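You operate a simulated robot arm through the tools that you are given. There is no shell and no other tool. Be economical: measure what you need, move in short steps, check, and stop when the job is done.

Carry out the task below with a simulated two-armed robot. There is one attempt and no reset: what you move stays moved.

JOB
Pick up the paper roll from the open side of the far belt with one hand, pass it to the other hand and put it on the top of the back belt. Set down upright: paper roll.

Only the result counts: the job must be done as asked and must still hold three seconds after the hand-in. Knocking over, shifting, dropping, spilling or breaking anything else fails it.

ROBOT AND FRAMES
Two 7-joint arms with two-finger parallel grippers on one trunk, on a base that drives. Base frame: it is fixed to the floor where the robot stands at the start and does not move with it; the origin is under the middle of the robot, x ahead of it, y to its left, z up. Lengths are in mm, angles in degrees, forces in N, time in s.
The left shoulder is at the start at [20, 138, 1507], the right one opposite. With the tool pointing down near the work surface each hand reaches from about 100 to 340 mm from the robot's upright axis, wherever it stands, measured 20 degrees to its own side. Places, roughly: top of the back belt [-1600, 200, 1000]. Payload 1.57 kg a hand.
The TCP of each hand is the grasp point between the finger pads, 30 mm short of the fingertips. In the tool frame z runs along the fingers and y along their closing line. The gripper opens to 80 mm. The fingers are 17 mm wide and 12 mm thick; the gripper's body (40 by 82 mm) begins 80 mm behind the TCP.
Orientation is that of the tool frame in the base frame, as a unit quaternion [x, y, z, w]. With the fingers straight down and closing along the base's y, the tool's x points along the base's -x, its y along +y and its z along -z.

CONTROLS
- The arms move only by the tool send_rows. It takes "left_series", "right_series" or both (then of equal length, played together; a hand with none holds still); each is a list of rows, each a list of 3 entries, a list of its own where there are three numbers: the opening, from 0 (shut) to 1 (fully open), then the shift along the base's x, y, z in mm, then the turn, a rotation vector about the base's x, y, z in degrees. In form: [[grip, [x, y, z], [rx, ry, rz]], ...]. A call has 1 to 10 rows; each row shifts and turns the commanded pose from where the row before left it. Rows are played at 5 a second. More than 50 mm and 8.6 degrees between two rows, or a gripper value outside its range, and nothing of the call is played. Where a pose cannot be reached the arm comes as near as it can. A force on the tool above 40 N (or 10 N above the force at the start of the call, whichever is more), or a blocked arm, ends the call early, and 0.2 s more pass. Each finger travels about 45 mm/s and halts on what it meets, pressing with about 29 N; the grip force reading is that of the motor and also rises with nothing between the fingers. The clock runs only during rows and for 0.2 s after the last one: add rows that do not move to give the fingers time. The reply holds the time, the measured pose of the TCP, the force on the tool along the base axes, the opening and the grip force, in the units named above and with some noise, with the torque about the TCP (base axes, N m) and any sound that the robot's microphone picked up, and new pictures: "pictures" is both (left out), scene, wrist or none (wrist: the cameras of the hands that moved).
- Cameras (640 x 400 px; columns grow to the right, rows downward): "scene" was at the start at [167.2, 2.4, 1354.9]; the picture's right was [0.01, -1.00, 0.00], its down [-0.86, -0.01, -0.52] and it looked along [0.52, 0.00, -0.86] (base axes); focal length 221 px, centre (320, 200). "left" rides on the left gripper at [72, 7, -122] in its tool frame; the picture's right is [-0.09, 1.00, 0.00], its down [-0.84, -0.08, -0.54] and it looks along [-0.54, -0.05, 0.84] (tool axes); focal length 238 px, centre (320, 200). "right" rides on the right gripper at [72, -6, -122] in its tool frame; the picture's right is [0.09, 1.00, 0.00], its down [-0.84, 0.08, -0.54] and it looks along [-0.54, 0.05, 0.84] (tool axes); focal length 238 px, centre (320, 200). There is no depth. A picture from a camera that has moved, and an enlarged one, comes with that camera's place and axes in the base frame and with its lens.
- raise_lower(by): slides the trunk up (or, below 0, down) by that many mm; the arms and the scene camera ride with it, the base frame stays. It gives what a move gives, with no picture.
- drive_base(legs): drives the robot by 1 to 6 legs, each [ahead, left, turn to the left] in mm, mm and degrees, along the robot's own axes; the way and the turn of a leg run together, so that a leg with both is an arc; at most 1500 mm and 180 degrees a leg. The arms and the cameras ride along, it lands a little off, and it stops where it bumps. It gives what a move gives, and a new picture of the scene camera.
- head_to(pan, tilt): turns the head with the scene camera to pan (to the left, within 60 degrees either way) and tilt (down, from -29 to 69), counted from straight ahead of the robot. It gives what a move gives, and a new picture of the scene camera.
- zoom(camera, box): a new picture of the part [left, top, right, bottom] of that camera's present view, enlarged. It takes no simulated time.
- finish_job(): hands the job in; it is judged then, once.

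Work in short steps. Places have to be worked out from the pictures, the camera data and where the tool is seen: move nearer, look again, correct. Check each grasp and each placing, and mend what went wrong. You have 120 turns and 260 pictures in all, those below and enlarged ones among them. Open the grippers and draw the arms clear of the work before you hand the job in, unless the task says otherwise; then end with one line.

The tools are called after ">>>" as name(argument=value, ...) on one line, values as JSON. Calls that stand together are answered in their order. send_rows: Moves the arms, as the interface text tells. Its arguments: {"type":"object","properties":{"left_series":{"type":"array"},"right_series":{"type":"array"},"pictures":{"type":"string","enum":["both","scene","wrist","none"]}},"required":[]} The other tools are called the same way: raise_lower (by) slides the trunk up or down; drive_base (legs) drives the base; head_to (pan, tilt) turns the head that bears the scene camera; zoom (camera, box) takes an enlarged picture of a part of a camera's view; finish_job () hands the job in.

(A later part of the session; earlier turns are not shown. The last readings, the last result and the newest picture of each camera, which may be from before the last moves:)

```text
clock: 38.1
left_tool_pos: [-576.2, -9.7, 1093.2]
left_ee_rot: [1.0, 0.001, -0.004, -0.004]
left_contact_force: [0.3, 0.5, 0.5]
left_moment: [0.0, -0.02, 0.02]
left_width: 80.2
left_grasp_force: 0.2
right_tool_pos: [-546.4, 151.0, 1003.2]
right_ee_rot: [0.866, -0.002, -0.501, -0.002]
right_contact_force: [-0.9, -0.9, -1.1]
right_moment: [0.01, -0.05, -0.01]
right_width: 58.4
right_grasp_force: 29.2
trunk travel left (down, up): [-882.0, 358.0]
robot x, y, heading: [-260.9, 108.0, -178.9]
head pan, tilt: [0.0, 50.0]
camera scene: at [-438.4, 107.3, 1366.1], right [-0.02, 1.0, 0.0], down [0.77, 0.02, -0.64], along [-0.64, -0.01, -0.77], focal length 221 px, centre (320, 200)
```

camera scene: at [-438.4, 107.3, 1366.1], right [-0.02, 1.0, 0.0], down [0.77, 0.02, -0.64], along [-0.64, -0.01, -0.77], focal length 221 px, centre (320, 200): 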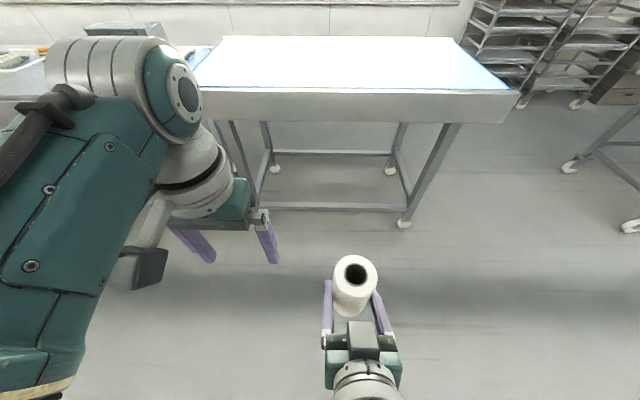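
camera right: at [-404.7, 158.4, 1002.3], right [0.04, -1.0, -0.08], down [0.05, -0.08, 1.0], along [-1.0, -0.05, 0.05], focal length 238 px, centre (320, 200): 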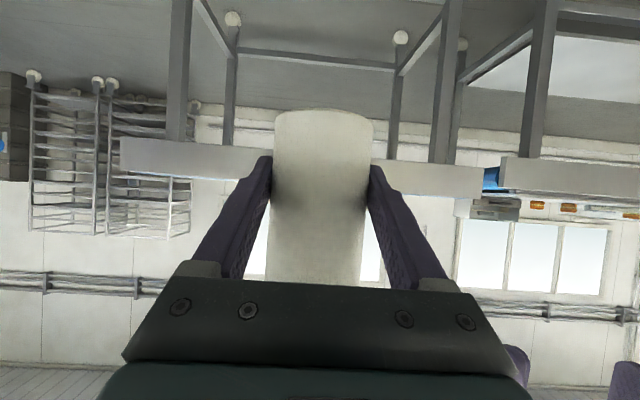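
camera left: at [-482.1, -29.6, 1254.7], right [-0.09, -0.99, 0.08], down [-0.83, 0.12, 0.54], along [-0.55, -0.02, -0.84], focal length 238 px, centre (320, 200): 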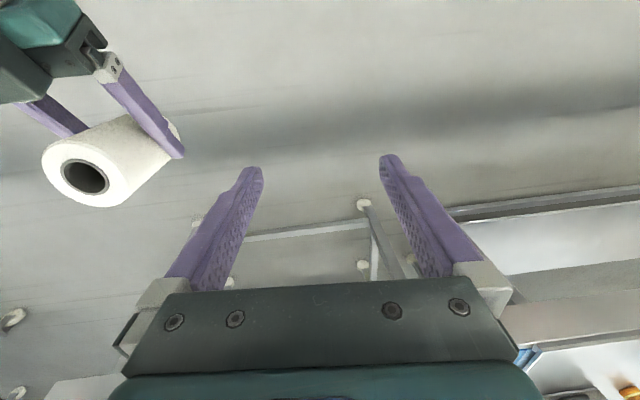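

Lower heights suit the left arm. I lower the right hand to about (-510, 90, 970) and bring the left alongside at (-517, -5, 1085).

>>> send_rows(left_series=[[1, [20, 0, 0], [0, 0, 0]], [1, [20, 0, 0], [0, 0, 0]], [1, [19, 5, -6], [0, 0, 0]], [1, [0, 0, 0], [0, 0, 0]]], right_series=[[0, [12, -15, -12], [0, 0, 0]], [0, [12, -23, -11], [0, 0, 0]], [0, [12, -23, -11], [0, 0, 0]], [0, [0, 0, 0], [0, 0, 0]]], pictures="both")

```text
clock: 39.1
left_tool_pos: [-520.0, -15.4, 1088.4]
left_ee_rot: [1.0, 0.003, -0.007, 0.008]
left_contact_force: [0.4, -0.5, -0.3]
left_moment: [-0.02, 0.02, -0.01]
left_width: 80.1
left_grasp_force: 0.0
right_tool_pos: [-524.5, 118.0, 986.3]
right_ee_rot: [0.865, -0.001, -0.501, 0.0]
right_contact_force: [-0.2, -0.3, -0.8]
right_moment: [0.01, -0.02, -0.02]
right_width: 58.7
right_grasp_force: 29.1
right hand out of reach, approached as far as the arm can: row 2, 3
trunk travel left (down, up): [-882.0, 358.0]
robot x, y, heading: [-260.3, 109.8, -178.8]
head pan, tilt: [0.0, 50.0]
camera scene: at [-438.4, 107.3, 1366.1], right [-0.02, 1.0, 0.0], down [0.77, 0.02, -0.64], along [-0.64, -0.01, -0.77], focal length 221 px, centre (320, 200)
camera right: at [-382.4, 124.3, 984.5], right [0.04, -1.0, -0.08], down [0.05, -0.08, 1.0], along [-1.0, -0.05, 0.05], focal length 238 px, centre (320, 200)
camera left: at [-446.1, -20.0, 1209.3], right [-0.09, -1.0, 0.02], down [-0.83, 0.08, 0.55], along [-0.55, 0.03, -0.83], focal length 238 px, centre (320, 200)
```

scene: 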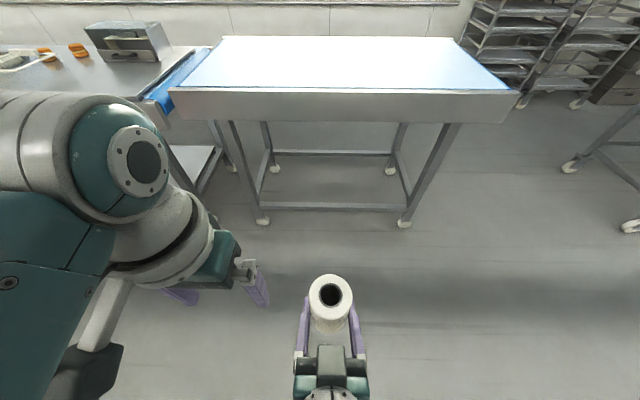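
right: 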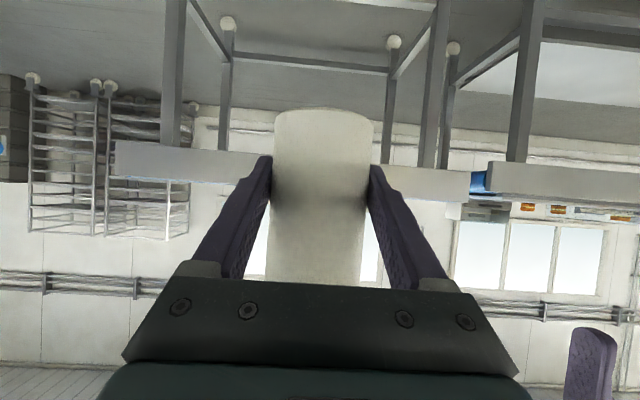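
left: 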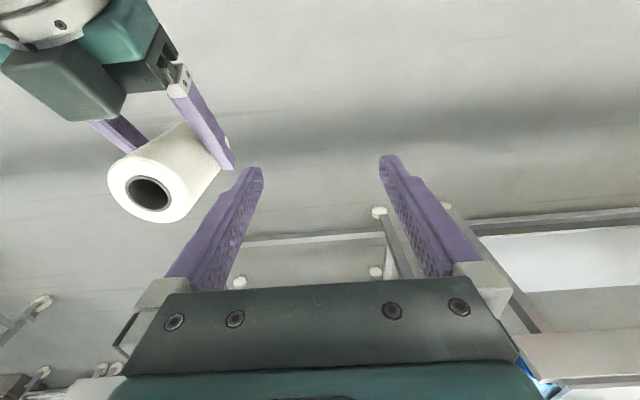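

The roll's axis is at about (-531, 118), with its top at z ≈ 1049. I move the left hand over in two steps, with the fingertips staying above the roll's top.

>>> send_rows(left_series=[[1, [-4, 0, 10], [0, 0, 0]], [1, [-4, 35, 0], [-1, 0, 0]], [1, [-3, 35, 0], [0, 0, 0]], [1, [0, 0, 0], [0, 0, 0]]], pictures="both")

```text
clock: 40.3
left_tool_pos: [-530.2, 9.7, 1082.2]
left_ee_rot: [0.998, 0.006, -0.005, 0.069]
left_contact_force: [-0.1, 0.2, -0.2]
left_moment: [-0.01, -0.01, 0.0]
left_width: 80.0
left_grasp_force: 0.0
right_tool_pos: [-524.6, 117.8, 986.5]
right_ee_rot: [0.866, -0.002, -0.5, -0.001]
right_contact_force: [-0.1, -1.7, -1.2]
right_moment: [-0.02, -0.02, 0.01]
right_width: 58.7
right_grasp_force: 29.6
trunk travel left (down, up): [-882.0, 358.0]
robot x, y, heading: [-261.1, 111.4, -178.9]
head pan, tilt: [0.0, 50.0]
stopped in row 4 (left hand): the arm was blocked; the commanded pose is now the measured one
camera scene: at [-438.4, 107.3, 1366.1], right [-0.02, 1.0, 0.0], down [0.77, 0.02, -0.64], along [-0.64, -0.01, -0.77], focal length 221 px, centre (320, 200)
camera left: at [-457.1, 21.0, 1202.4], right [-0.08, -0.99, 0.14], down [-0.83, 0.14, 0.54], along [-0.55, -0.07, -0.83], focal length 238 px, centre (320, 200)
```

scene: 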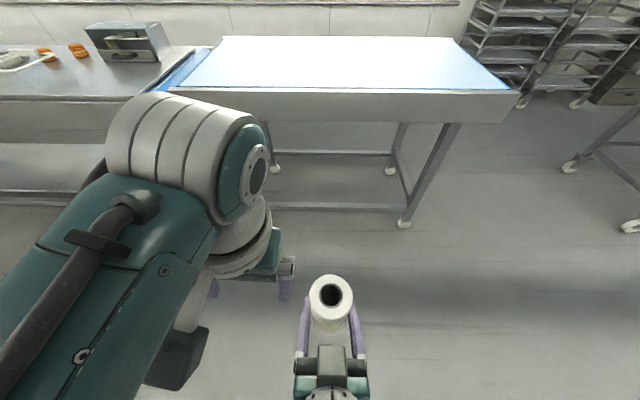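
left: 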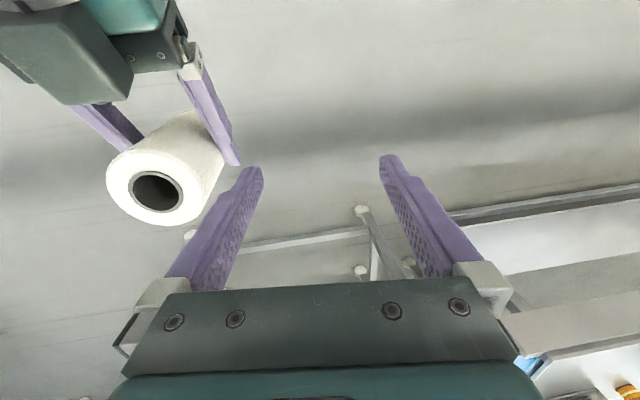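

The left hand can't reach past y ≈ 10 with its fingers down. So I'll move the left hand outward and bring the roll across to y ≈ -20 with the right hand, yawed inwards.

>>> send_rows(left_series=[[1, [0, -35, 5], [4, 0, 0]], [1, [0, -40, 5], [4, 0, 0]], [1, [0, -40, 5], [0, 0, 0]], [1, [0, -20, 0], [0, 0, 0]], [1, [0, 0, 0], [0, 0, 0]], [1, [0, 0, 0], [0, 0, 0]]], right_series=[[0, [0, -5, 0], [0, 0, 0]], [0, [0, -15, 0], [0, 0, 7]], [0, [0, -20, 0], [0, 0, 7]], [0, [0, -25, 0], [0, 0, 7]], [0, [0, -25, 0], [0, 0, 7]], [0, [0, 0, 0], [0, 0, 0]]], pictures="scene")

```text
clock: 41.7
left_tool_pos: [-530.6, -119.5, 1097.6]
left_ee_rot: [1.0, 0.006, -0.004, -0.008]
left_contact_force: [0.1, -0.2, -0.4]
left_moment: [0.02, 0.01, 0.01]
left_width: 80.2
left_grasp_force: 0.0
right_tool_pos: [-526.6, 48.8, 980.3]
right_ee_rot: [0.842, 0.215, -0.483, 0.107]
right_contact_force: [-0.5, -0.6, -1.7]
right_moment: [-0.03, 0.0, 0.01]
right_width: 58.8
right_grasp_force: 29.1
trunk travel left (down, up): [-882.0, 358.0]
robot x, y, heading: [-260.6, 108.2, -178.7]
head pan, tilt: [0.0, 50.0]
camera scene: at [-438.5, 107.4, 1366.1], right [-0.02, 1.0, 0.0], down [0.77, 0.02, -0.64], along [-0.64, -0.01, -0.77], focal length 221 px, centre (320, 200)
```

scene: 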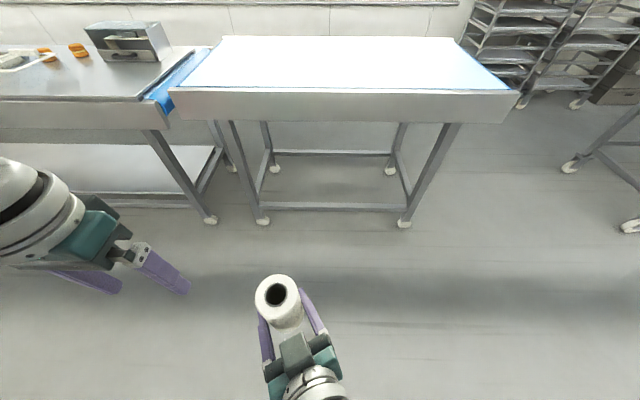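

Works well. I continue another 50 mm across.

>>> send_rows(right_series=[[0, [0, -16, 0], [0, 0, 0]], [0, [5, -17, 0], [0, 0, 2]], [0, [5, -17, 0], [0, 0, 0]], [0, [0, 0, 0], [0, 0, 0]]], pictures="both")

```text
clock: 42.9
left_tool_pos: [-530.4, -120.1, 1097.2]
left_ee_rot: [1.0, 0.006, -0.005, -0.008]
left_contact_force: [0.3, -0.7, 0.0]
left_moment: [0.03, 0.0, -0.01]
left_width: 80.0
left_grasp_force: 0.1
right_tool_pos: [-534.5, 68.0, 971.0]
right_ee_rot: [0.842, 0.24, -0.477, 0.077]
right_contact_force: [0.7, -1.2, -0.7]
right_moment: [0.01, -0.01, -0.02]
right_width: 58.3
right_grasp_force: 29.1
right hand out of reach, approached as far as the arm can: row 1, 3
trunk travel left (down, up): [-882.0, 358.0]
robot x, y, heading: [-258.8, 111.7, -178.9]
head pan, tilt: [0.0, 50.0]
stopped in row 4 (right hand): the arm was blocked; the commanded pose is now the measured one
camera scene: at [-438.5, 107.4, 1366.1], right [-0.02, 1.0, 0.0], down [0.77, 0.02, -0.64], along [-0.64, -0.01, -0.77], focal length 221 px, centre (320, 200)
camera right: at [-412.5, 142.1, 976.0], right [0.52, -0.84, -0.18], down [0.09, -0.15, 0.98], along [-0.85, -0.52, 0.0], focal length 238 px, centre (320, 200)
```

scene: 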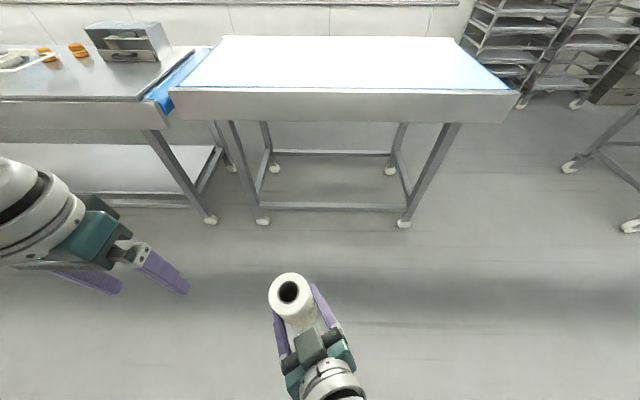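
right: 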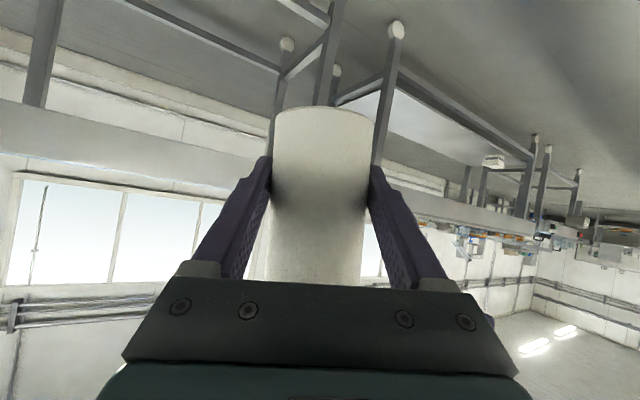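

The right arm stops at y ≈ 50 and the left, fingers down, at y ≈ 10. So I'll point the left hand inward instead (closing along x, tilted 60°) to take the roll's upper part from the left side. First the yaw.

>>> send_rows(left_series=[[1, [0, 0, 0], [0, 0, -8.5]], [1, [0, 0, 0], [0, 0, -8.5]], [1, [0, 0, 0], [0, 0, -8.5]], [1, [0, 0, 0], [0, 0, -8.5]], [1, [0, 0, 0], [0, 0, -8.5]], [1, [0, 0, 0], [0, 0, -8.5]], [1, [0, 0, 0], [0, 0, -8.5]], [1, [0, 0, 0], [0, 0, -8.5]], [1, [0, 0, 0], [0, 0, -8.5]], [1, [0, 0, 0], [0, 0, -8.5]]], pictures="scene")

```text
clock: 45.1
left_tool_pos: [-530.1, -118.6, 1098.3]
left_ee_rot: [0.74, -0.672, 0.002, -0.008]
left_contact_force: [-0.2, 0.0, -0.1]
left_moment: [0.0, 0.01, 0.02]
left_width: 79.8
left_grasp_force: 0.1
right_tool_pos: [-533.6, 67.8, 971.4]
right_ee_rot: [0.842, 0.239, -0.477, 0.077]
right_contact_force: [0.6, -0.1, -1.2]
right_moment: [-0.04, 0.0, 0.02]
right_width: 58.6
right_grasp_force: 28.8
trunk travel left (down, up): [-882.0, 358.0]
robot x, y, heading: [-262.6, 112.1, -178.9]
head pan, tilt: [0.0, 50.0]
camera scene: at [-438.4, 107.3, 1366.1], right [-0.02, 1.0, 0.0], down [0.77, 0.02, -0.64], along [-0.64, -0.01, -0.77], focal length 221 px, centre (320, 200)
```

scene: 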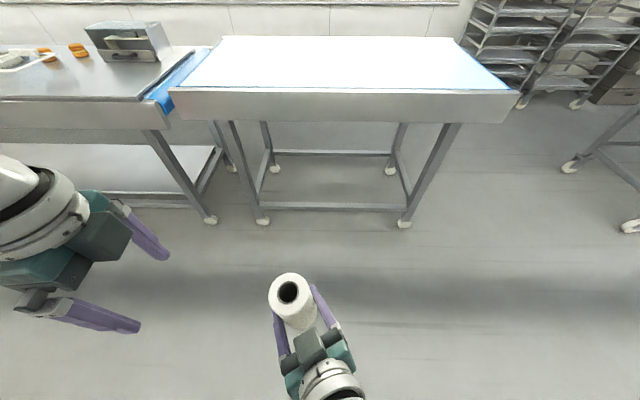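

The blocked move tilted the roll about 6° toward -y; I undo that with the right hand. At the same time I finish the left hand's yaw and tilt it inward.

>>> send_rows(left_series=[[1, [0, 0, 0], [0, 0, -5]], [1, [0, 0, 0], [8, 0, 0]], [1, [0, 0, 0], [8, 0, 0]], [1, [0, 0, 0], [8, 0, 0]], [1, [0, 0, 0], [8, 0, 0]], [1, [0, 0, 0], [8, 0, 0]], [1, [0, 0, 0], [8, 0, 0]], [1, [0, 0, 0], [8, 0, 0]], [1, [0, 0, 0], [4, 0, 0]]], right_series=[[0, [5, -3, 5], [-3, 0, 0]], [0, [4, -3, 5], [-3.1, 0, 0]], [0, [0, 0, 0], [0, 0, 0]], [0, [0, 0, 0], [0, 0, 0]], [0, [0, 0, 0], [0, 0, 0]], [0, [0, 0, 0], [0, 0, 0]], [0, [0, 0, 0], [0, 0, 0]], [0, [0, 0, 0], [0, 0, 0]], [0, [0, 0, 0], [0, 0, 0]]], pictures="both")

```text
clock: 47.3
left_tool_pos: [-530.3, -117.7, 1098.6]
left_ee_rot: [0.61, -0.61, -0.351, -0.363]
left_contact_force: [-0.2, -0.9, -0.1]
left_moment: [-0.02, 0.0, -0.03]
left_width: 80.1
left_grasp_force: 0.0
right_tool_pos: [-530.3, 94.9, 965.4]
right_ee_rot: [0.84, 0.224, -0.485, 0.094]
right_contact_force: [0.1, 0.5, -0.7]
right_moment: [0.03, -0.05, 0.0]
right_width: 58.8
right_grasp_force: 29.0
trunk travel left (down, up): [-882.0, 358.0]
robot x, y, heading: [-265.3, 111.5, -178.8]
head pan, tilt: [0.0, 50.0]
stopped in row 9 (right hand): the arm was blocked; the commanded pose is now the measured one
camera scene: at [-438.5, 107.4, 1366.1], right [-0.02, 1.0, 0.0], down [0.77, 0.02, -0.64], along [-0.64, -0.01, -0.77], focal length 221 px, centre (320, 200)
camera right: at [-408.1, 167.8, 966.8], right [0.51, -0.85, -0.14], down [0.1, -0.1, 0.99], along [-0.86, -0.51, 0.03], focal length 238 px, centre (320, 200)
camera left: at [-537.3, -260.8, 1094.9], right [-1.0, 0.05, 0.07], down [0.06, -0.06, 1.0], along [0.06, 1.0, 0.06], focal length 238 px, centre (320, 200)
```

scene: 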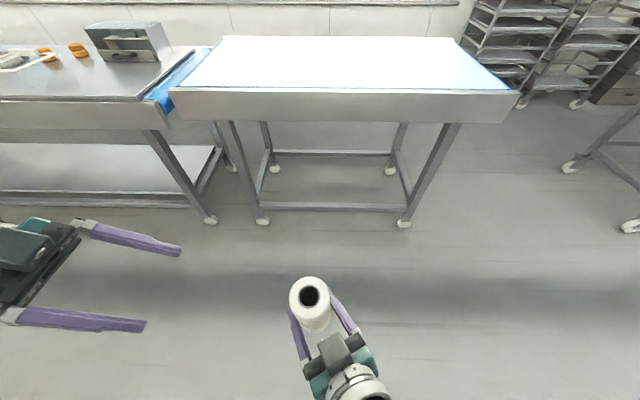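
right: 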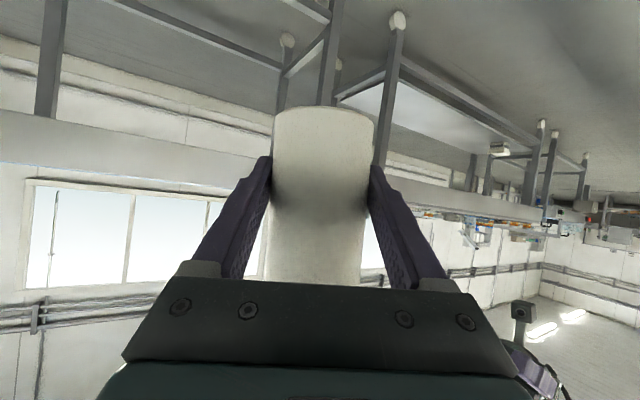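
left: 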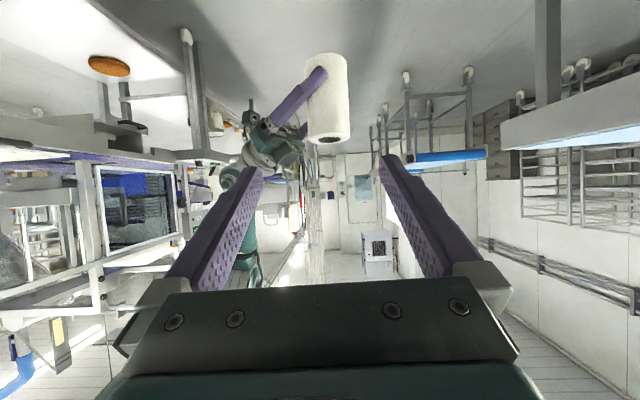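

The left pose works. The right hand is at its limit, so I bring it to a more comfortable place (about (-490, 120, 1010)) and take out the remaining 3° tilt.

>>> send_rows(right_series=[[0, [15, 10, 20], [0, 0, 0]], [0, [15, 10, 15], [-1.7, -0.4, 0]], [0, [10, 5, 10], [-1.7, -0.5, 0]], [0, [0, 0, 0], [0, 0, 0]]], pictures="scene")

```text
clock: 48.3
left_tool_pos: [-529.4, -117.6, 1097.8]
left_ee_rot: [0.611, -0.61, -0.351, -0.363]
left_contact_force: [-0.6, -0.2, 0.3]
left_moment: [0.01, 0.0, 0.0]
left_width: 80.0
left_grasp_force: 0.1
right_tool_pos: [-488.0, 112.8, 1013.6]
right_ee_rot: [0.84, 0.208, -0.485, 0.125]
right_contact_force: [-0.3, 0.2, -1.4]
right_moment: [0.02, 0.0, -0.01]
right_width: 58.8
right_grasp_force: 29.6
trunk travel left (down, up): [-882.0, 358.0]
robot x, y, heading: [-263.5, 109.6, -178.6]
head pan, tilt: [0.0, 50.0]
camera scene: at [-438.5, 107.4, 1366.1], right [-0.02, 1.0, 0.0], down [0.77, 0.02, -0.64], along [-0.64, -0.01, -0.77], focal length 221 px, centre (320, 200)
```

scene: 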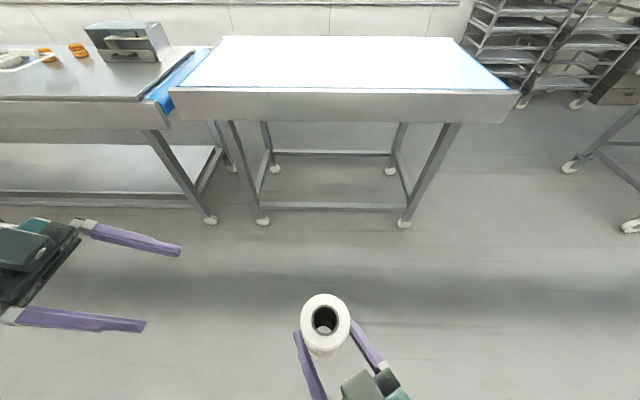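

The roll is vertical again: axis at about (-495, 111), top at 1077. I bring the left hand to its pre-grasp, 100 mm back along its finger line.

>>> send_rows(left_series=[[1, [12, 30, 3], [0, 0, 0]], [1, [12, 38, 3], [0, 0, 0]], [1, [11, 38, 3], [0, 0, 0]], [1, [0, 35, 0], [0, 0, 0]], [1, [0, 0, 0], [0, 0, 0]]], pictures="both")

```text
clock: 49.5
left_tool_pos: [-493.1, 21.9, 1105.7]
left_ee_rot: [0.61, -0.61, -0.351, -0.363]
left_contact_force: [-0.1, 0.3, 1.1]
left_moment: [0.0, 0.01, 0.0]
left_width: 79.9
left_grasp_force: 0.0
right_tool_pos: [-488.6, 112.2, 1014.1]
right_ee_rot: [0.84, 0.208, -0.486, 0.126]
right_contact_force: [0.5, 0.5, -0.9]
right_moment: [-0.05, -0.04, -0.01]
right_width: 58.7
right_grasp_force: 28.9
trunk travel left (down, up): [-882.0, 358.0]
robot x, y, heading: [-260.4, 108.6, -178.6]
head pan, tilt: [0.0, 50.0]
camera scene: at [-438.4, 107.3, 1366.1], right [-0.02, 1.0, 0.0], down [0.77, 0.02, -0.64], along [-0.64, -0.01, -0.77], focal length 221 px, centre (320, 200)
camera left: at [-501.1, -120.4, 1101.8], right [-1.0, 0.05, 0.07], down [0.06, -0.06, 1.0], along [0.06, 1.0, 0.06], focal length 238 px, centre (320, 200)
```

scene: 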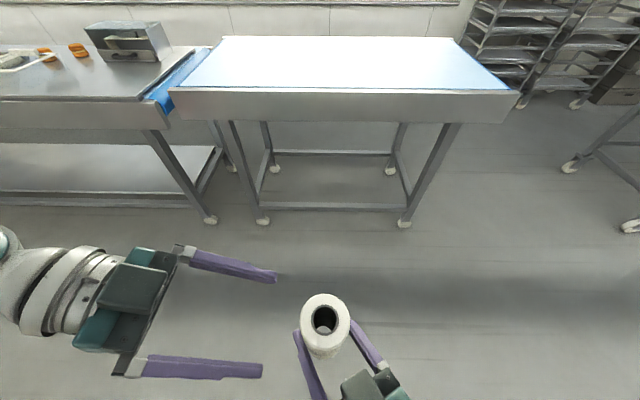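
left: 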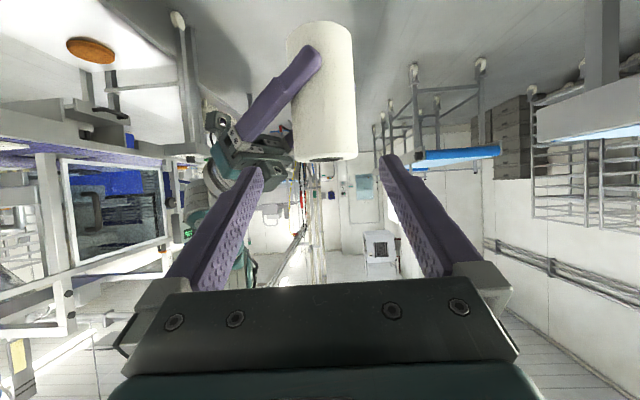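

The left fingers are aligned with the roll (top at 1077, x ≈ -495). I advance halfway, then check the clearance to the right hand.

>>> send_rows(left_series=[[1, [-3, 16, -8], [0, 0, 0]], [1, [0, 16, -9], [0, 0, 0]], [1, [0, 16, -9], [0, 0, 0]], [1, [0, 0, 0], [0, 0, 0]]], pictures="both")

```text
clock: 50.5
left_tool_pos: [-497.1, 69.7, 1079.8]
left_ee_rot: [0.61, -0.61, -0.351, -0.364]
left_contact_force: [-0.8, -0.1, 0.4]
left_moment: [0.0, 0.0, -0.01]
left_width: 80.0
left_grasp_force: 0.1
right_tool_pos: [-489.7, 113.8, 1014.4]
right_ee_rot: [0.84, 0.207, -0.485, 0.126]
right_contact_force: [1.0, 0.2, -0.8]
right_moment: [-0.02, -0.01, 0.0]
right_width: 58.8
right_grasp_force: 29.3
trunk travel left (down, up): [-882.0, 358.0]
robot x, y, heading: [-260.6, 105.6, -178.5]
head pan, tilt: [0.0, 50.0]
camera scene: at [-438.4, 107.3, 1366.1], right [-0.02, 1.0, 0.0], down [0.77, 0.02, -0.64], along [-0.64, -0.01, -0.77], focal length 221 px, centre (320, 200)
camera left: at [-504.7, -72.4, 1076.3], right [-1.0, 0.05, 0.07], down [0.06, -0.06, 1.0], along [0.06, 1.0, 0.06], focal length 238 px, centre (320, 200)
```

scene: 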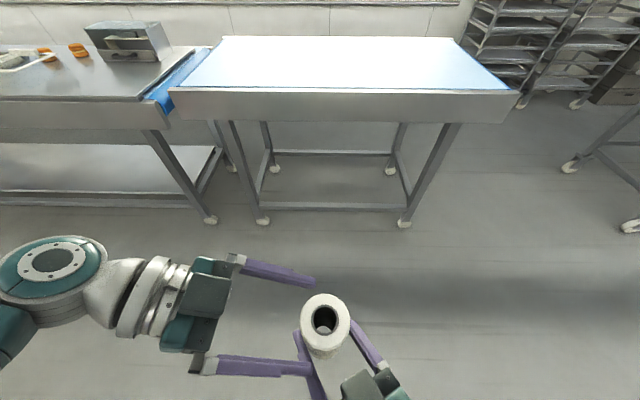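
left: 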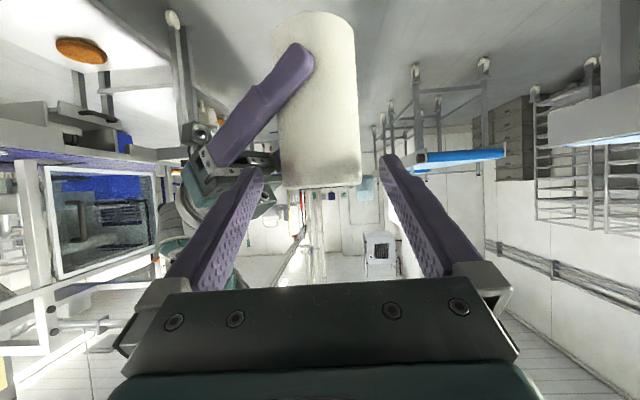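

There's room, with the left near finger passing above the right finger. I narrow the left hand slightly and advance the rest in small steps.

>>> send_rows(left_series=[[0.92, [1, 0, 0], [0, 0, 0]], [0.92, [0, 12, -6], [0, 0, 0]], [0.92, [0, 12, -6], [0, 0, 0]], [0.92, [0, 12, -6], [0, 0, 0]], [0.92, [0, 0, 0], [0, 0, 0]]], pictures="both")

```text
clock: 51.7
left_tool_pos: [-496.9, 106.4, 1063.2]
left_ee_rot: [-0.61, 0.611, 0.35, 0.363]
left_contact_force: [0.0, -0.7, 0.3]
left_moment: [0.03, 0.01, 0.02]
left_width: 73.9
left_grasp_force: 0.0
right_tool_pos: [-490.4, 112.6, 1014.7]
right_ee_rot: [0.84, 0.207, -0.486, 0.125]
right_contact_force: [-0.5, -0.9, -1.2]
right_moment: [-0.03, -0.02, 0.0]
right_width: 58.7
right_grasp_force: 29.6
trunk travel left (down, up): [-882.0, 358.0]
robot x, y, heading: [-260.6, 111.8, -178.6]
head pan, tilt: [0.0, 50.0]
camera scene: at [-438.4, 107.3, 1366.1], right [-0.02, 1.0, 0.0], down [0.77, 0.02, -0.64], along [-0.64, -0.01, -0.77], focal length 221 px, centre (320, 200)
camera left: at [-503.9, -36.5, 1058.1], right [-1.0, 0.05, 0.06], down [0.06, -0.06, 1.0], along [0.06, 1.0, 0.06], focal length 238 px, centre (320, 200)
```

scene: 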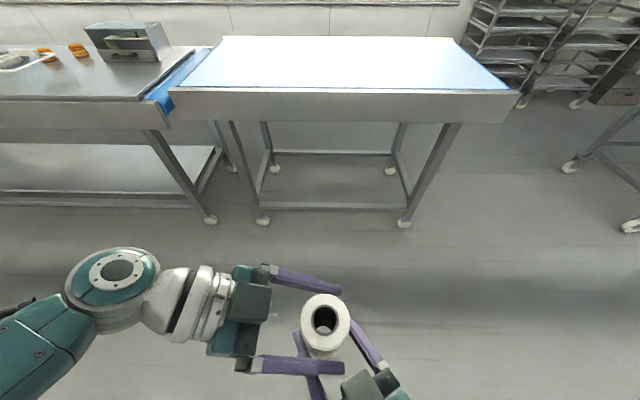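
left: 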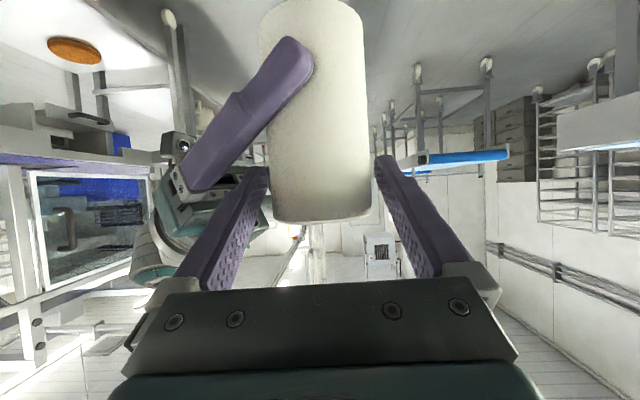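

Both left fingers straddle the roll past its axis. I close the left hand.

>>> send_rows(left_series=[[0, [0, 0, 0], [0, 0, 0]], [0, [0, 0, 0], [0, 0, 0]], [0, [0, 0, 0], [0, 0, 0]], [0, [0, 0, 0], [0, 0, 0]]], pictures="both")

```text
clock: 52.7
left_tool_pos: [-497.7, 106.3, 1063.1]
left_ee_rot: [0.611, -0.61, -0.351, -0.362]
left_contact_force: [-3.3, 0.3, -1.4]
left_moment: [0.12, 0.48, -0.05]
left_width: 58.7
left_grasp_force: 28.8
right_tool_pos: [-488.9, 112.9, 1014.0]
right_ee_rot: [0.841, 0.206, -0.485, 0.125]
right_contact_force: [3.1, 0.1, 2.3]
right_moment: [-0.12, -0.27, 0.06]
right_width: 58.7
right_grasp_force: 29.2
trunk travel left (down, up): [-882.0, 358.0]
robot x, y, heading: [-261.1, 109.8, -178.5]
head pan, tilt: [0.0, 50.0]
camera scene: at [-438.4, 107.3, 1366.1], right [-0.02, 1.0, 0.0], down [0.77, 0.02, -0.64], along [-0.64, -0.01, -0.77], focal length 221 px, centre (320, 200)
camera left: at [-504.3, -36.7, 1058.3], right [-1.0, 0.05, 0.07], down [0.06, -0.06, 1.0], along [0.06, 1.0, 0.06], focal length 238 px, centre (320, 200)
```

scene: 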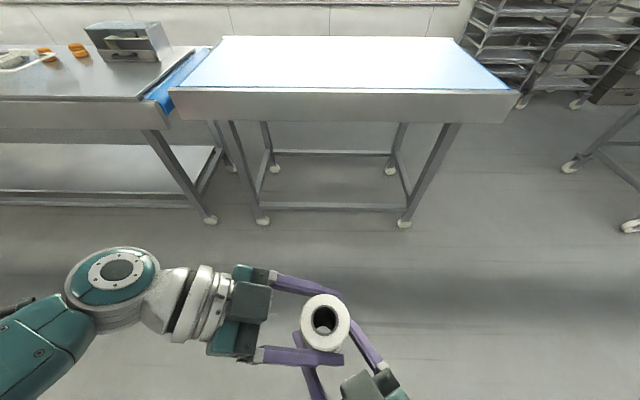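
left: 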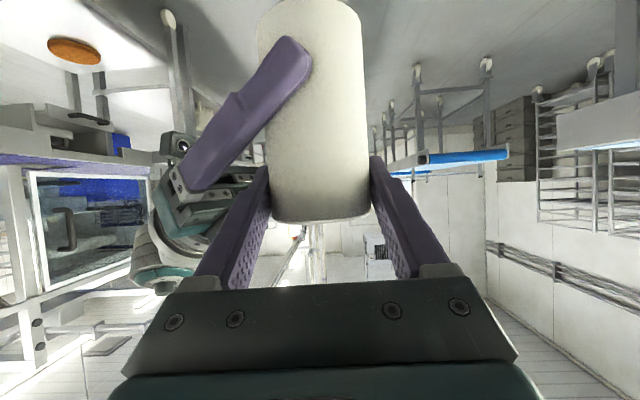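

Both hands hold the roll at 58.7 mm. I open the right hand and back it off along its own finger line.

>>> send_rows(right_series=[[1, [0, 0, 0], [0, 0, 0]], [1, [0, 0, 0], [0, 0, 0]], [1, [0, 0, 0], [0, 0, 0]], [1, [11, 6, 7], [0, 0, 0]], [1, [15, 8, 10], [0, 0, 0]], [1, [15, 8, 10], [0, 0, 0]], [1, [15, 8, 10], [0, 0, 0]], [1, [15, 8, 10], [0, 0, 0]]], pictures="both")

```text
clock: 54.5
left_tool_pos: [-496.3, 105.6, 1062.4]
left_ee_rot: [0.61, -0.61, -0.351, -0.364]
left_contact_force: [-0.6, 0.1, -0.2]
left_moment: [-0.03, 0.01, 0.03]
left_width: 58.6
left_grasp_force: 29.0
right_tool_pos: [-418.7, 153.5, 1060.7]
right_ee_rot: [0.84, 0.208, -0.485, 0.126]
right_contact_force: [-1.1, 0.8, -0.5]
right_moment: [-0.01, -0.02, -0.01]
right_width: 80.0
right_grasp_force: 0.1
trunk travel left (down, up): [-882.0, 358.0]
robot x, y, heading: [-258.5, 110.3, -178.6]
head pan, tilt: [0.0, 50.0]
camera scene: at [-438.5, 107.3, 1366.1], right [-0.02, 1.0, 0.0], down [0.77, 0.02, -0.64], along [-0.64, -0.01, -0.77], focal length 221 px, centre (320, 200)
camera right: at [-295.8, 225.8, 1058.5], right [0.51, -0.86, -0.07], down [0.08, -0.03, 1.0], along [-0.86, -0.51, 0.05], focal length 238 px, centre (320, 200)
```

scene: 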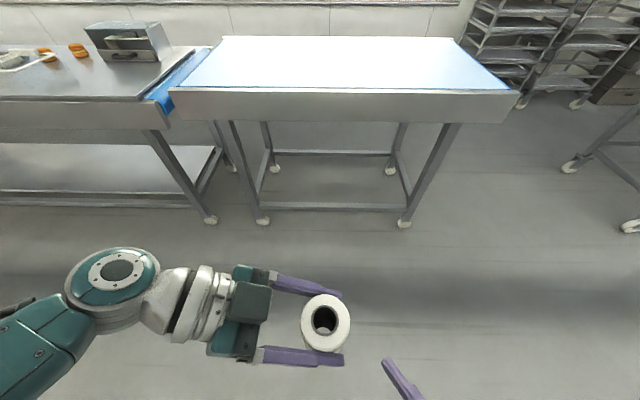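
right: 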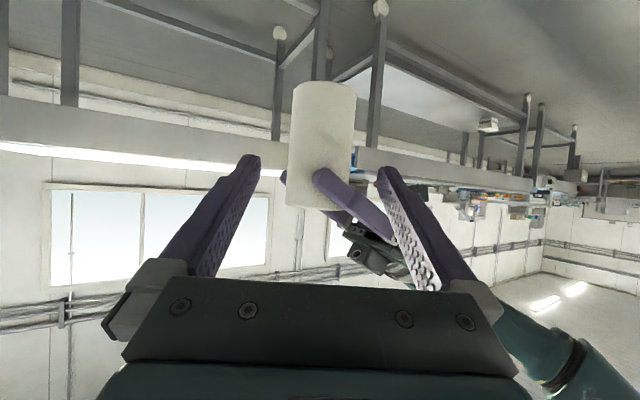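

The left hand holds the roll alone, upright. Now I test the left hand's reach ahead at placing height: 130 mm out and 60 mm up.

>>> send_rows(left_series=[[0, [-20, 0, 20], [0, 0, 0]], [0, [-20, 0, 20], [0, 0, 0]], [0, [-30, 0, 20], [0, 0, 0]], [0, [-30, 0, 0], [0, 0, 0]], [0, [-30, 0, 0], [0, 0, 0]], [0, [0, 0, 0], [0, 0, 0]]], right_series=[[1, [10, 10, 5], [0, 0, 0]], [1, [10, 10, 5], [0, 0, 0]], [1, [0, 0, 0], [0, 0, 0]], [1, [0, 0, 0], [0, 0, 0]], [1, [0, 0, 0], [0, 0, 0]], [1, [0, 0, 0], [0, 0, 0]]], pictures="both")

```text
clock: 55.9
left_tool_pos: [-628.6, 105.7, 1124.4]
left_ee_rot: [0.611, -0.61, -0.351, -0.363]
left_contact_force: [-0.2, -0.4, -1.8]
left_moment: [-0.01, -0.02, 0.01]
left_width: 58.9
left_grasp_force: 29.0
right_tool_pos: [-397.8, 171.4, 1069.5]
right_ee_rot: [0.84, 0.208, -0.485, 0.126]
right_contact_force: [0.6, 0.4, 0.1]
right_moment: [-0.01, 0.02, -0.02]
right_width: 80.2
right_grasp_force: 0.1
trunk travel left (down, up): [-882.0, 358.0]
robot x, y, heading: [-259.7, 106.5, -178.7]
head pan, tilt: [0.0, 50.0]
camera scene: at [-438.4, 107.3, 1366.1], right [-0.02, 1.0, 0.0], down [0.77, 0.02, -0.64], along [-0.64, -0.01, -0.77], focal length 221 px, centre (320, 200)
camera right: at [-275.2, 245.2, 1068.7], right [0.51, -0.86, -0.07], down [0.08, -0.03, 1.0], along [-0.86, -0.51, 0.05], focal length 238 px, centre (320, 200)
camera left: at [-635.7, -35.7, 1120.9], right [-1.0, 0.05, 0.07], down [0.06, -0.06, 1.0], along [0.06, 1.0, 0.06], focal length 238 px, centre (320, 200)
```

scene: 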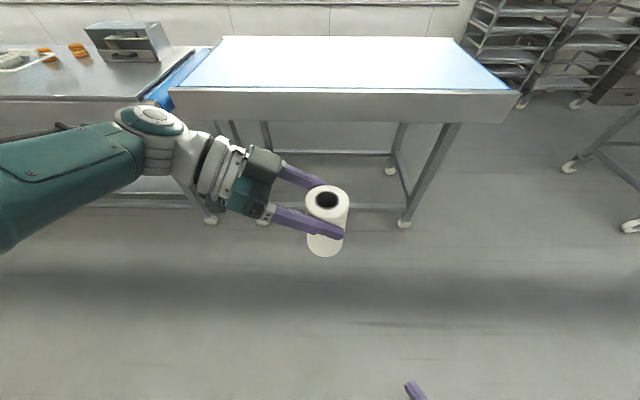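
right: 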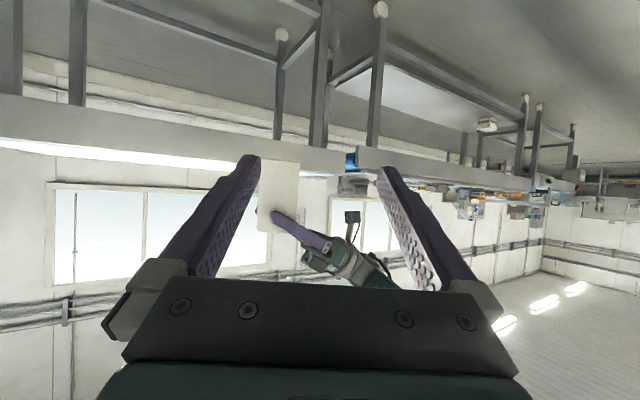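
left: 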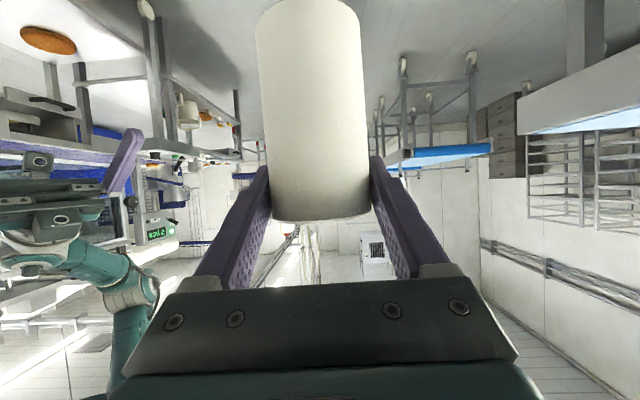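

The reach is ample (368 mm ahead of the axis). I drive 590 mm toward the back belt, stopping short of its edge, to check its height against the roll's bottom.

>>> drive_base(legs=[[590, 0, 0]])

>>> zoom(camera="left", box=[0, 0, 640, 400])

```text
clock: 59.2
left_tool_pos: [-1211.9, 93.9, 1125.1]
left_ee_rot: [-0.61, 0.61, 0.351, 0.364]
left_contact_force: [-0.9, -0.7, -1.7]
left_moment: [-0.01, 0.0, 0.04]
left_width: 58.6
left_grasp_force: 29.1
right_tool_pos: [-981.2, 159.9, 1070.8]
right_ee_rot: [0.841, 0.206, -0.485, 0.125]
right_contact_force: [0.0, 0.3, -0.4]
right_moment: [0.03, 0.02, 0.01]
right_width: 80.0
right_grasp_force: 0.1
trunk travel left (down, up): [-882.0, 358.0]
robot x, y, heading: [-843.8, 97.6, -178.9]
head pan, tilt: [0.0, 50.0]
camera scene: at [-1022.9, 95.5, 1366.1], right [-0.02, 1.0, 0.0], down [0.77, 0.01, -0.64], along [-0.64, -0.01, -0.77], focal length 221 px, centre (320, 200)
```

scene: 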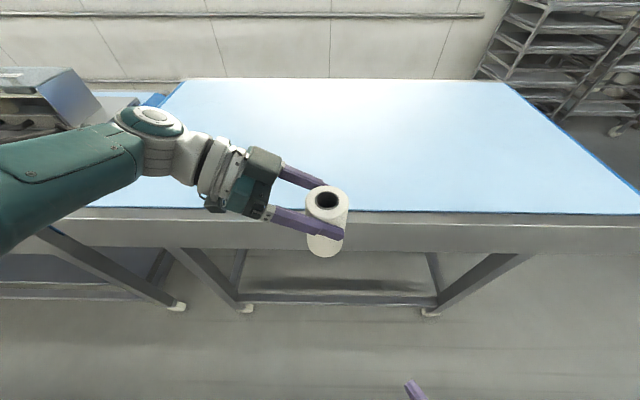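

```text
1.00 times, centred on (320, 200) of left (not enlarged: the box is as wide or as high as the picture)
camera zoom: at [-1220.1, -47.0, 1120.5], right [-1.0, 0.06, 0.06], down [0.06, -0.06, 1.0], along [0.06, 1.0, 0.06], focal length 238 px, centre (320, 200)
```

zoom: 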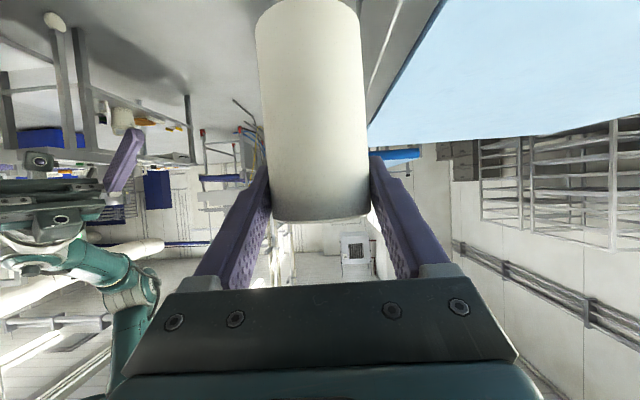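

The belt's edge is at x ≈ -1298 and its surface at z ≈ 1000; the roll's bottom is about 33 mm above that. I drive 130 mm more.

>>> drive_base(legs=[[130, 0, 0]])

```text
clock: 60.5
left_tool_pos: [-1335.3, 95.3, 1124.2]
left_ee_rot: [-0.608, 0.612, 0.349, 0.365]
left_contact_force: [0.1, 0.8, -1.6]
left_moment: [-0.01, -0.01, -0.01]
left_width: 58.8
left_grasp_force: 29.1
right_tool_pos: [-1103.6, 159.0, 1070.0]
right_ee_rot: [0.841, 0.204, -0.486, 0.124]
right_contact_force: [0.1, 0.8, 0.3]
right_moment: [-0.03, -0.02, 0.03]
right_width: 80.0
right_grasp_force: 0.1
trunk travel left (down, up): [-882.0, 358.0]
robot x, y, heading: [-968.1, 94.0, -179.1]
head pan, tilt: [0.0, 50.0]
camera scene: at [-1146.0, 94.2, 1366.1], right [-0.02, 1.0, 0.0], down [0.77, 0.01, -0.64], along [-0.64, -0.01, -0.77], focal length 221 px, centre (320, 200)
```

scene: 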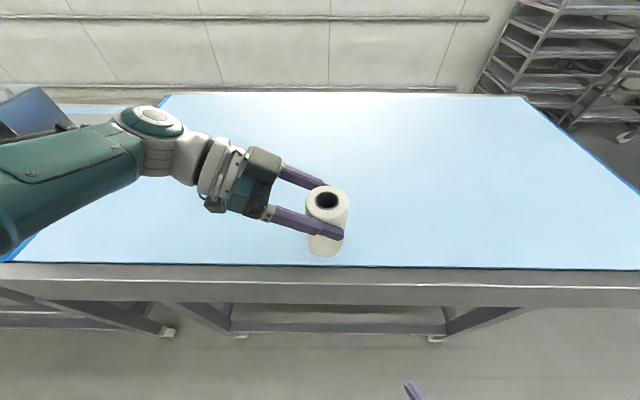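

Now the roll is above the belt. I extend 45 mm further and lower most of the way.

>>> send_rows(left_series=[[0, [-15, 0, 0], [0, 0, 0]], [0, [-15, 0, 0], [0, 0, 0]], [0, [-15, 0, 0], [0, 0, 0]], [0, [0, 0, -10], [0, 0, 0]], [0, [0, 0, -8], [0, 0, 0]], [0, [0, 0, 0], [0, 0, 0]]], pictures="both")

>>> zoom(camera="scene", box=[260, 120, 420, 220])

```text
clock: 61.9
left_tool_pos: [-1343.7, 100.1, 1118.7]
left_ee_rot: [-0.608, 0.613, 0.349, 0.365]
left_contact_force: [0.0, -0.3, -0.7]
left_moment: [-0.01, 0.0, -0.01]
left_width: 58.6
left_grasp_force: 28.6
left hand out of reach, approached as far as the arm can: row 2, 3, 4, 5
right_tool_pos: [-1104.7, 158.7, 1070.6]
right_ee_rot: [0.841, 0.205, -0.485, 0.124]
right_contact_force: [0.4, -0.2, -0.3]
right_moment: [0.01, 0.04, 0.0]
right_width: 80.0
right_grasp_force: 0.1
trunk travel left (down, up): [-882.0, 358.0]
robot x, y, heading: [-970.3, 94.9, -179.0]
head pan, tilt: [0.0, 50.0]
camera scene: at [-1146.0, 94.2, 1366.1], right [-0.02, 1.0, 0.0], down [0.77, 0.01, -0.64], along [-0.64, -0.01, -0.77], focal length 221 px, centre (320, 200)
camera left: at [-1352.7, -42.2, 1114.5], right [-1.0, 0.06, 0.06], down [0.06, -0.06, 1.0], along [0.06, 1.0, 0.06], focal length 238 px, centre (320, 200)
```

scene: 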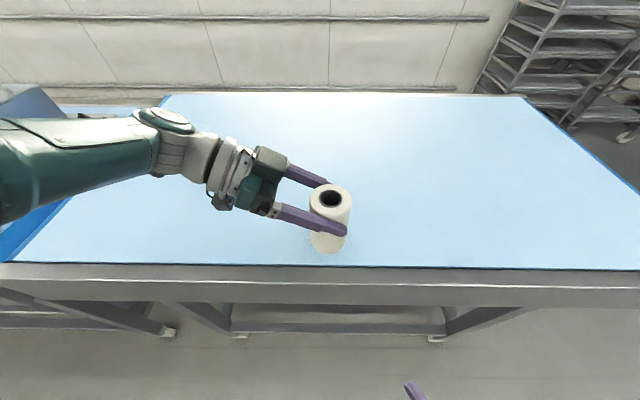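
left: 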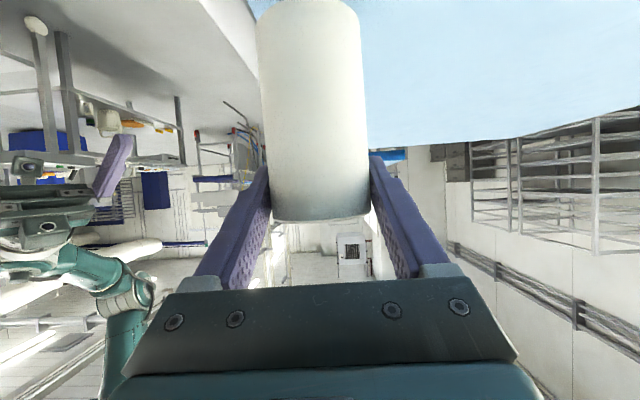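

```text
4.00 times, centred on (340, 170) of scene
camera zoom: at [-1146.0, 94.2, 1366.1], right [-0.02, 1.0, 0.0], down [0.77, 0.01, -0.64], along [-0.64, -0.01, -0.77], focal length 885 px, centre (240, 320)
```

zoom: 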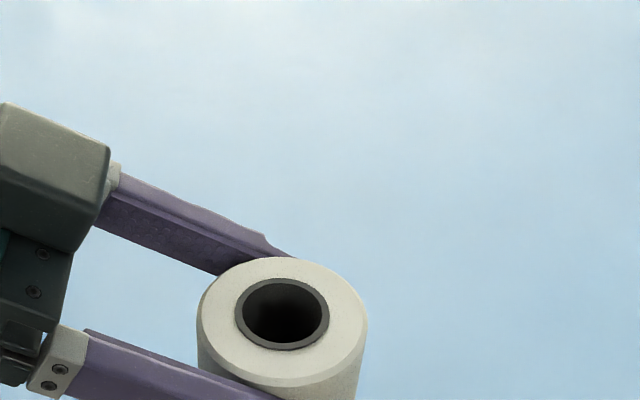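

The arm's reach limit is at x ≈ -1344 here. I bring the command back within reach, then drive the base a bit more.

>>> send_rows(left_series=[[0, [20, 0, 10], [0, 0, 0]], [0, [20, 0, 8], [0, 0, 0]], [0, [0, 0, 0], [0, 0, 0]]], pictures="none")

>>> drive_base(legs=[[22, 0, 0]])

```text
clock: 62.7
left_tool_pos: [-1305.2, 98.7, 1135.3]
left_ee_rot: [-0.609, 0.612, 0.349, 0.365]
left_contact_force: [0.5, 0.1, -1.2]
left_moment: [0.0, 0.01, 0.02]
left_width: 58.6
left_grasp_force: 28.9
right_tool_pos: [-1104.4, 159.0, 1070.3]
right_ee_rot: [0.841, 0.204, -0.486, 0.124]
right_contact_force: [-0.1, -0.3, -0.5]
right_moment: [0.02, 0.0, 0.0]
right_width: 79.9
right_grasp_force: 0.0
trunk travel left (down, up): [-882.0, 358.0]
robot x, y, heading: [-967.9, 96.5, -179.3]
head pan, tilt: [0.0, 50.0]
```

```text
clock: 63.5
left_tool_pos: [-1326.9, 98.8, 1137.1]
left_ee_rot: [-0.609, 0.612, 0.349, 0.364]
left_contact_force: [0.0, 0.1, -1.7]
left_moment: [-0.03, -0.02, 0.01]
left_width: 58.6
left_grasp_force: 29.4
right_tool_pos: [-1126.6, 158.2, 1070.2]
right_ee_rot: [0.841, 0.205, -0.485, 0.124]
right_contact_force: [0.3, -0.2, -0.1]
right_moment: [0.02, 0.0, -0.01]
right_width: 80.1
right_grasp_force: 0.1
trunk travel left (down, up): [-882.0, 358.0]
robot x, y, heading: [-991.5, 92.0, -179.2]
head pan, tilt: [0.0, 50.0]
camera scene: at [-1168.0, 93.8, 1366.1], right [-0.02, 1.0, 0.0], down [0.77, 0.01, -0.64], along [-0.64, -0.01, -0.77], focal length 221 px, centre (320, 200)
```

scene: 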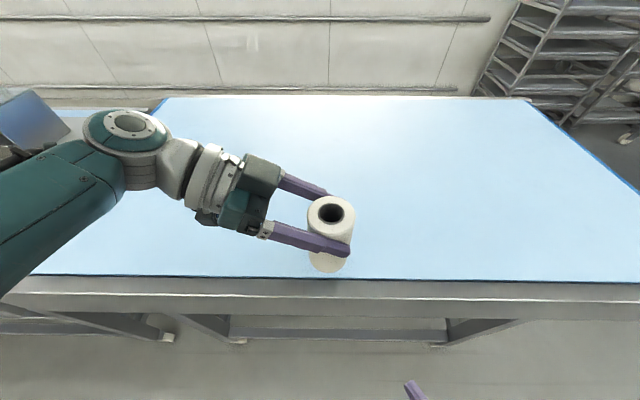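

There's more room now. I extend 38 mm here at height, then use the trunk to come down 30 mm (which also increases the reach).

>>> send_rows(left_series=[[0, [-13, 0, 0], [0, 0, 0]], [0, [-13, 0, 0], [0, 0, 0]], [0, [-12, 0, 0], [0, 0, 0]], [0, [0, 0, 0], [0, 0, 0]]], pictures="none")

>>> raise_lower(by=-30)

>>> zoom(camera="left", box=[160, 0, 480, 200])

>>> zoom(camera="scene", box=[240, 160, 400, 300])

```text
clock: 64.5
left_tool_pos: [-1364.4, 97.2, 1138.6]
left_ee_rot: [-0.609, 0.612, 0.349, 0.364]
left_contact_force: [-0.4, 0.4, -0.5]
left_moment: [-0.01, 0.0, 0.0]
left_width: 58.7
left_grasp_force: 29.5
right_tool_pos: [-1124.3, 159.4, 1070.5]
right_ee_rot: [0.841, 0.205, -0.486, 0.124]
right_contact_force: [0.2, 0.6, -0.2]
right_moment: [-0.01, -0.02, 0.03]
right_width: 80.0
right_grasp_force: 0.2
trunk travel left (down, up): [-882.0, 358.0]
robot x, y, heading: [-990.5, 97.3, -179.0]
head pan, tilt: [0.0, 50.0]
```

```text
clock: 65.2
left_tool_pos: [-1363.8, 98.2, 1107.2]
left_ee_rot: [-0.609, 0.611, 0.35, 0.364]
left_contact_force: [-0.4, -0.2, -1.5]
left_moment: [-0.03, 0.0, 0.01]
left_width: 58.6
left_grasp_force: 28.7
right_tool_pos: [-1126.3, 158.6, 1042.2]
right_ee_rot: [0.841, 0.204, -0.486, 0.124]
right_contact_force: [0.4, 0.3, -1.2]
right_moment: [-0.02, 0.02, 0.01]
right_width: 80.2
right_grasp_force: 0.1
trunk travel left (down, up): [-852.0, 388.0]
robot x, y, heading: [-990.8, 93.9, -179.1]
head pan, tilt: [0.0, 50.0]
```

```text
2.00 times, centred on (320, 100) of left
camera zoom: at [-1371.8, -44.0, 1104.2], right [-1.0, 0.06, 0.06], down [0.06, -0.06, 1.0], along [0.06, 1.0, 0.06], focal length 477 px, centre (320, 400)
```

zoom: 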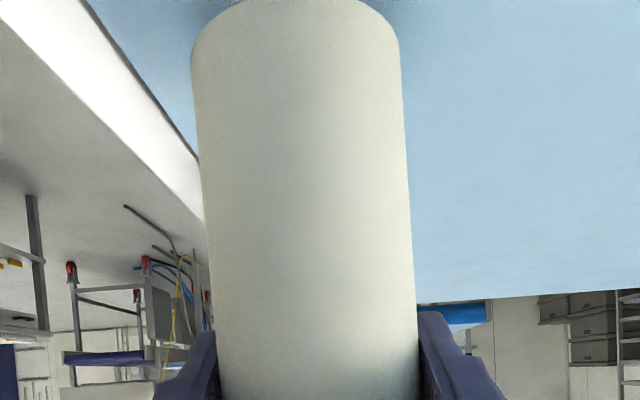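

```text
2.86 times, centred on (320, 230) of scene
camera zoom: at [-1168.0, 93.8, 1336.1], right [-0.02, 1.0, 0.0], down [0.77, 0.01, -0.64], along [-0.64, -0.01, -0.77], focal length 632 px, centre (320, 114)
```

zoom: 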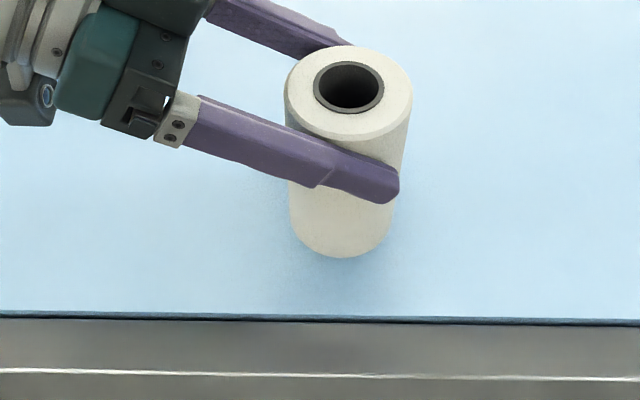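

The roll is upright, about 15 mm above the belt. I lower it in small steps, watching the force.

>>> send_rows(left_series=[[0, [0, 0, -3], [0, 0, 0]], [0, [0, 0, -3], [0, 0, 0]], [0, [0, 0, -3], [0, 0, 0]], [0, [0, 0, -2], [0, 0, 0]], [0, [0, 0, 0], [0, 0, 0]]], pictures="none")

>>> zoom(camera="scene", box=[240, 160, 400, 300])

```text
clock: 66.4
left_tool_pos: [-1363.4, 97.3, 1096.8]
left_ee_rot: [-0.609, 0.612, 0.349, 0.364]
left_contact_force: [-0.2, 0.5, -0.8]
left_moment: [0.04, -0.03, 0.02]
left_width: 58.5
left_grasp_force: 29.0
right_tool_pos: [-1126.6, 159.1, 1040.7]
right_ee_rot: [0.841, 0.204, -0.486, 0.123]
right_contact_force: [-0.2, -0.2, 0.7]
right_moment: [-0.01, -0.02, -0.01]
right_width: 80.0
right_grasp_force: 0.0
trunk travel left (down, up): [-852.0, 388.0]
robot x, y, heading: [-989.6, 94.6, -179.1]
head pan, tilt: [0.0, 50.0]
```

```text
2.86 times, centred on (320, 230) of scene
camera zoom: at [-1168.0, 93.8, 1336.1], right [-0.02, 1.0, 0.0], down [0.77, 0.01, -0.64], along [-0.64, -0.01, -0.77], focal length 632 px, centre (320, 114)
```

zoom: 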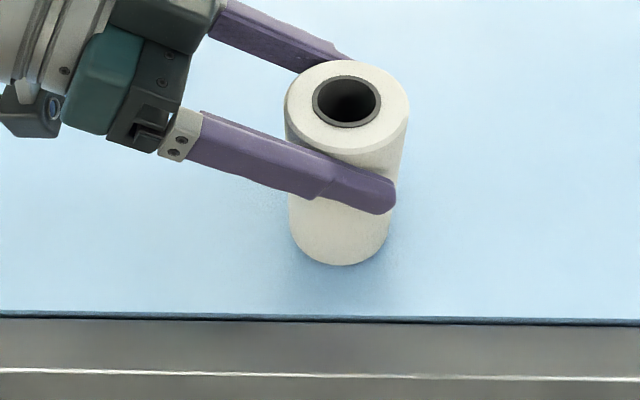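

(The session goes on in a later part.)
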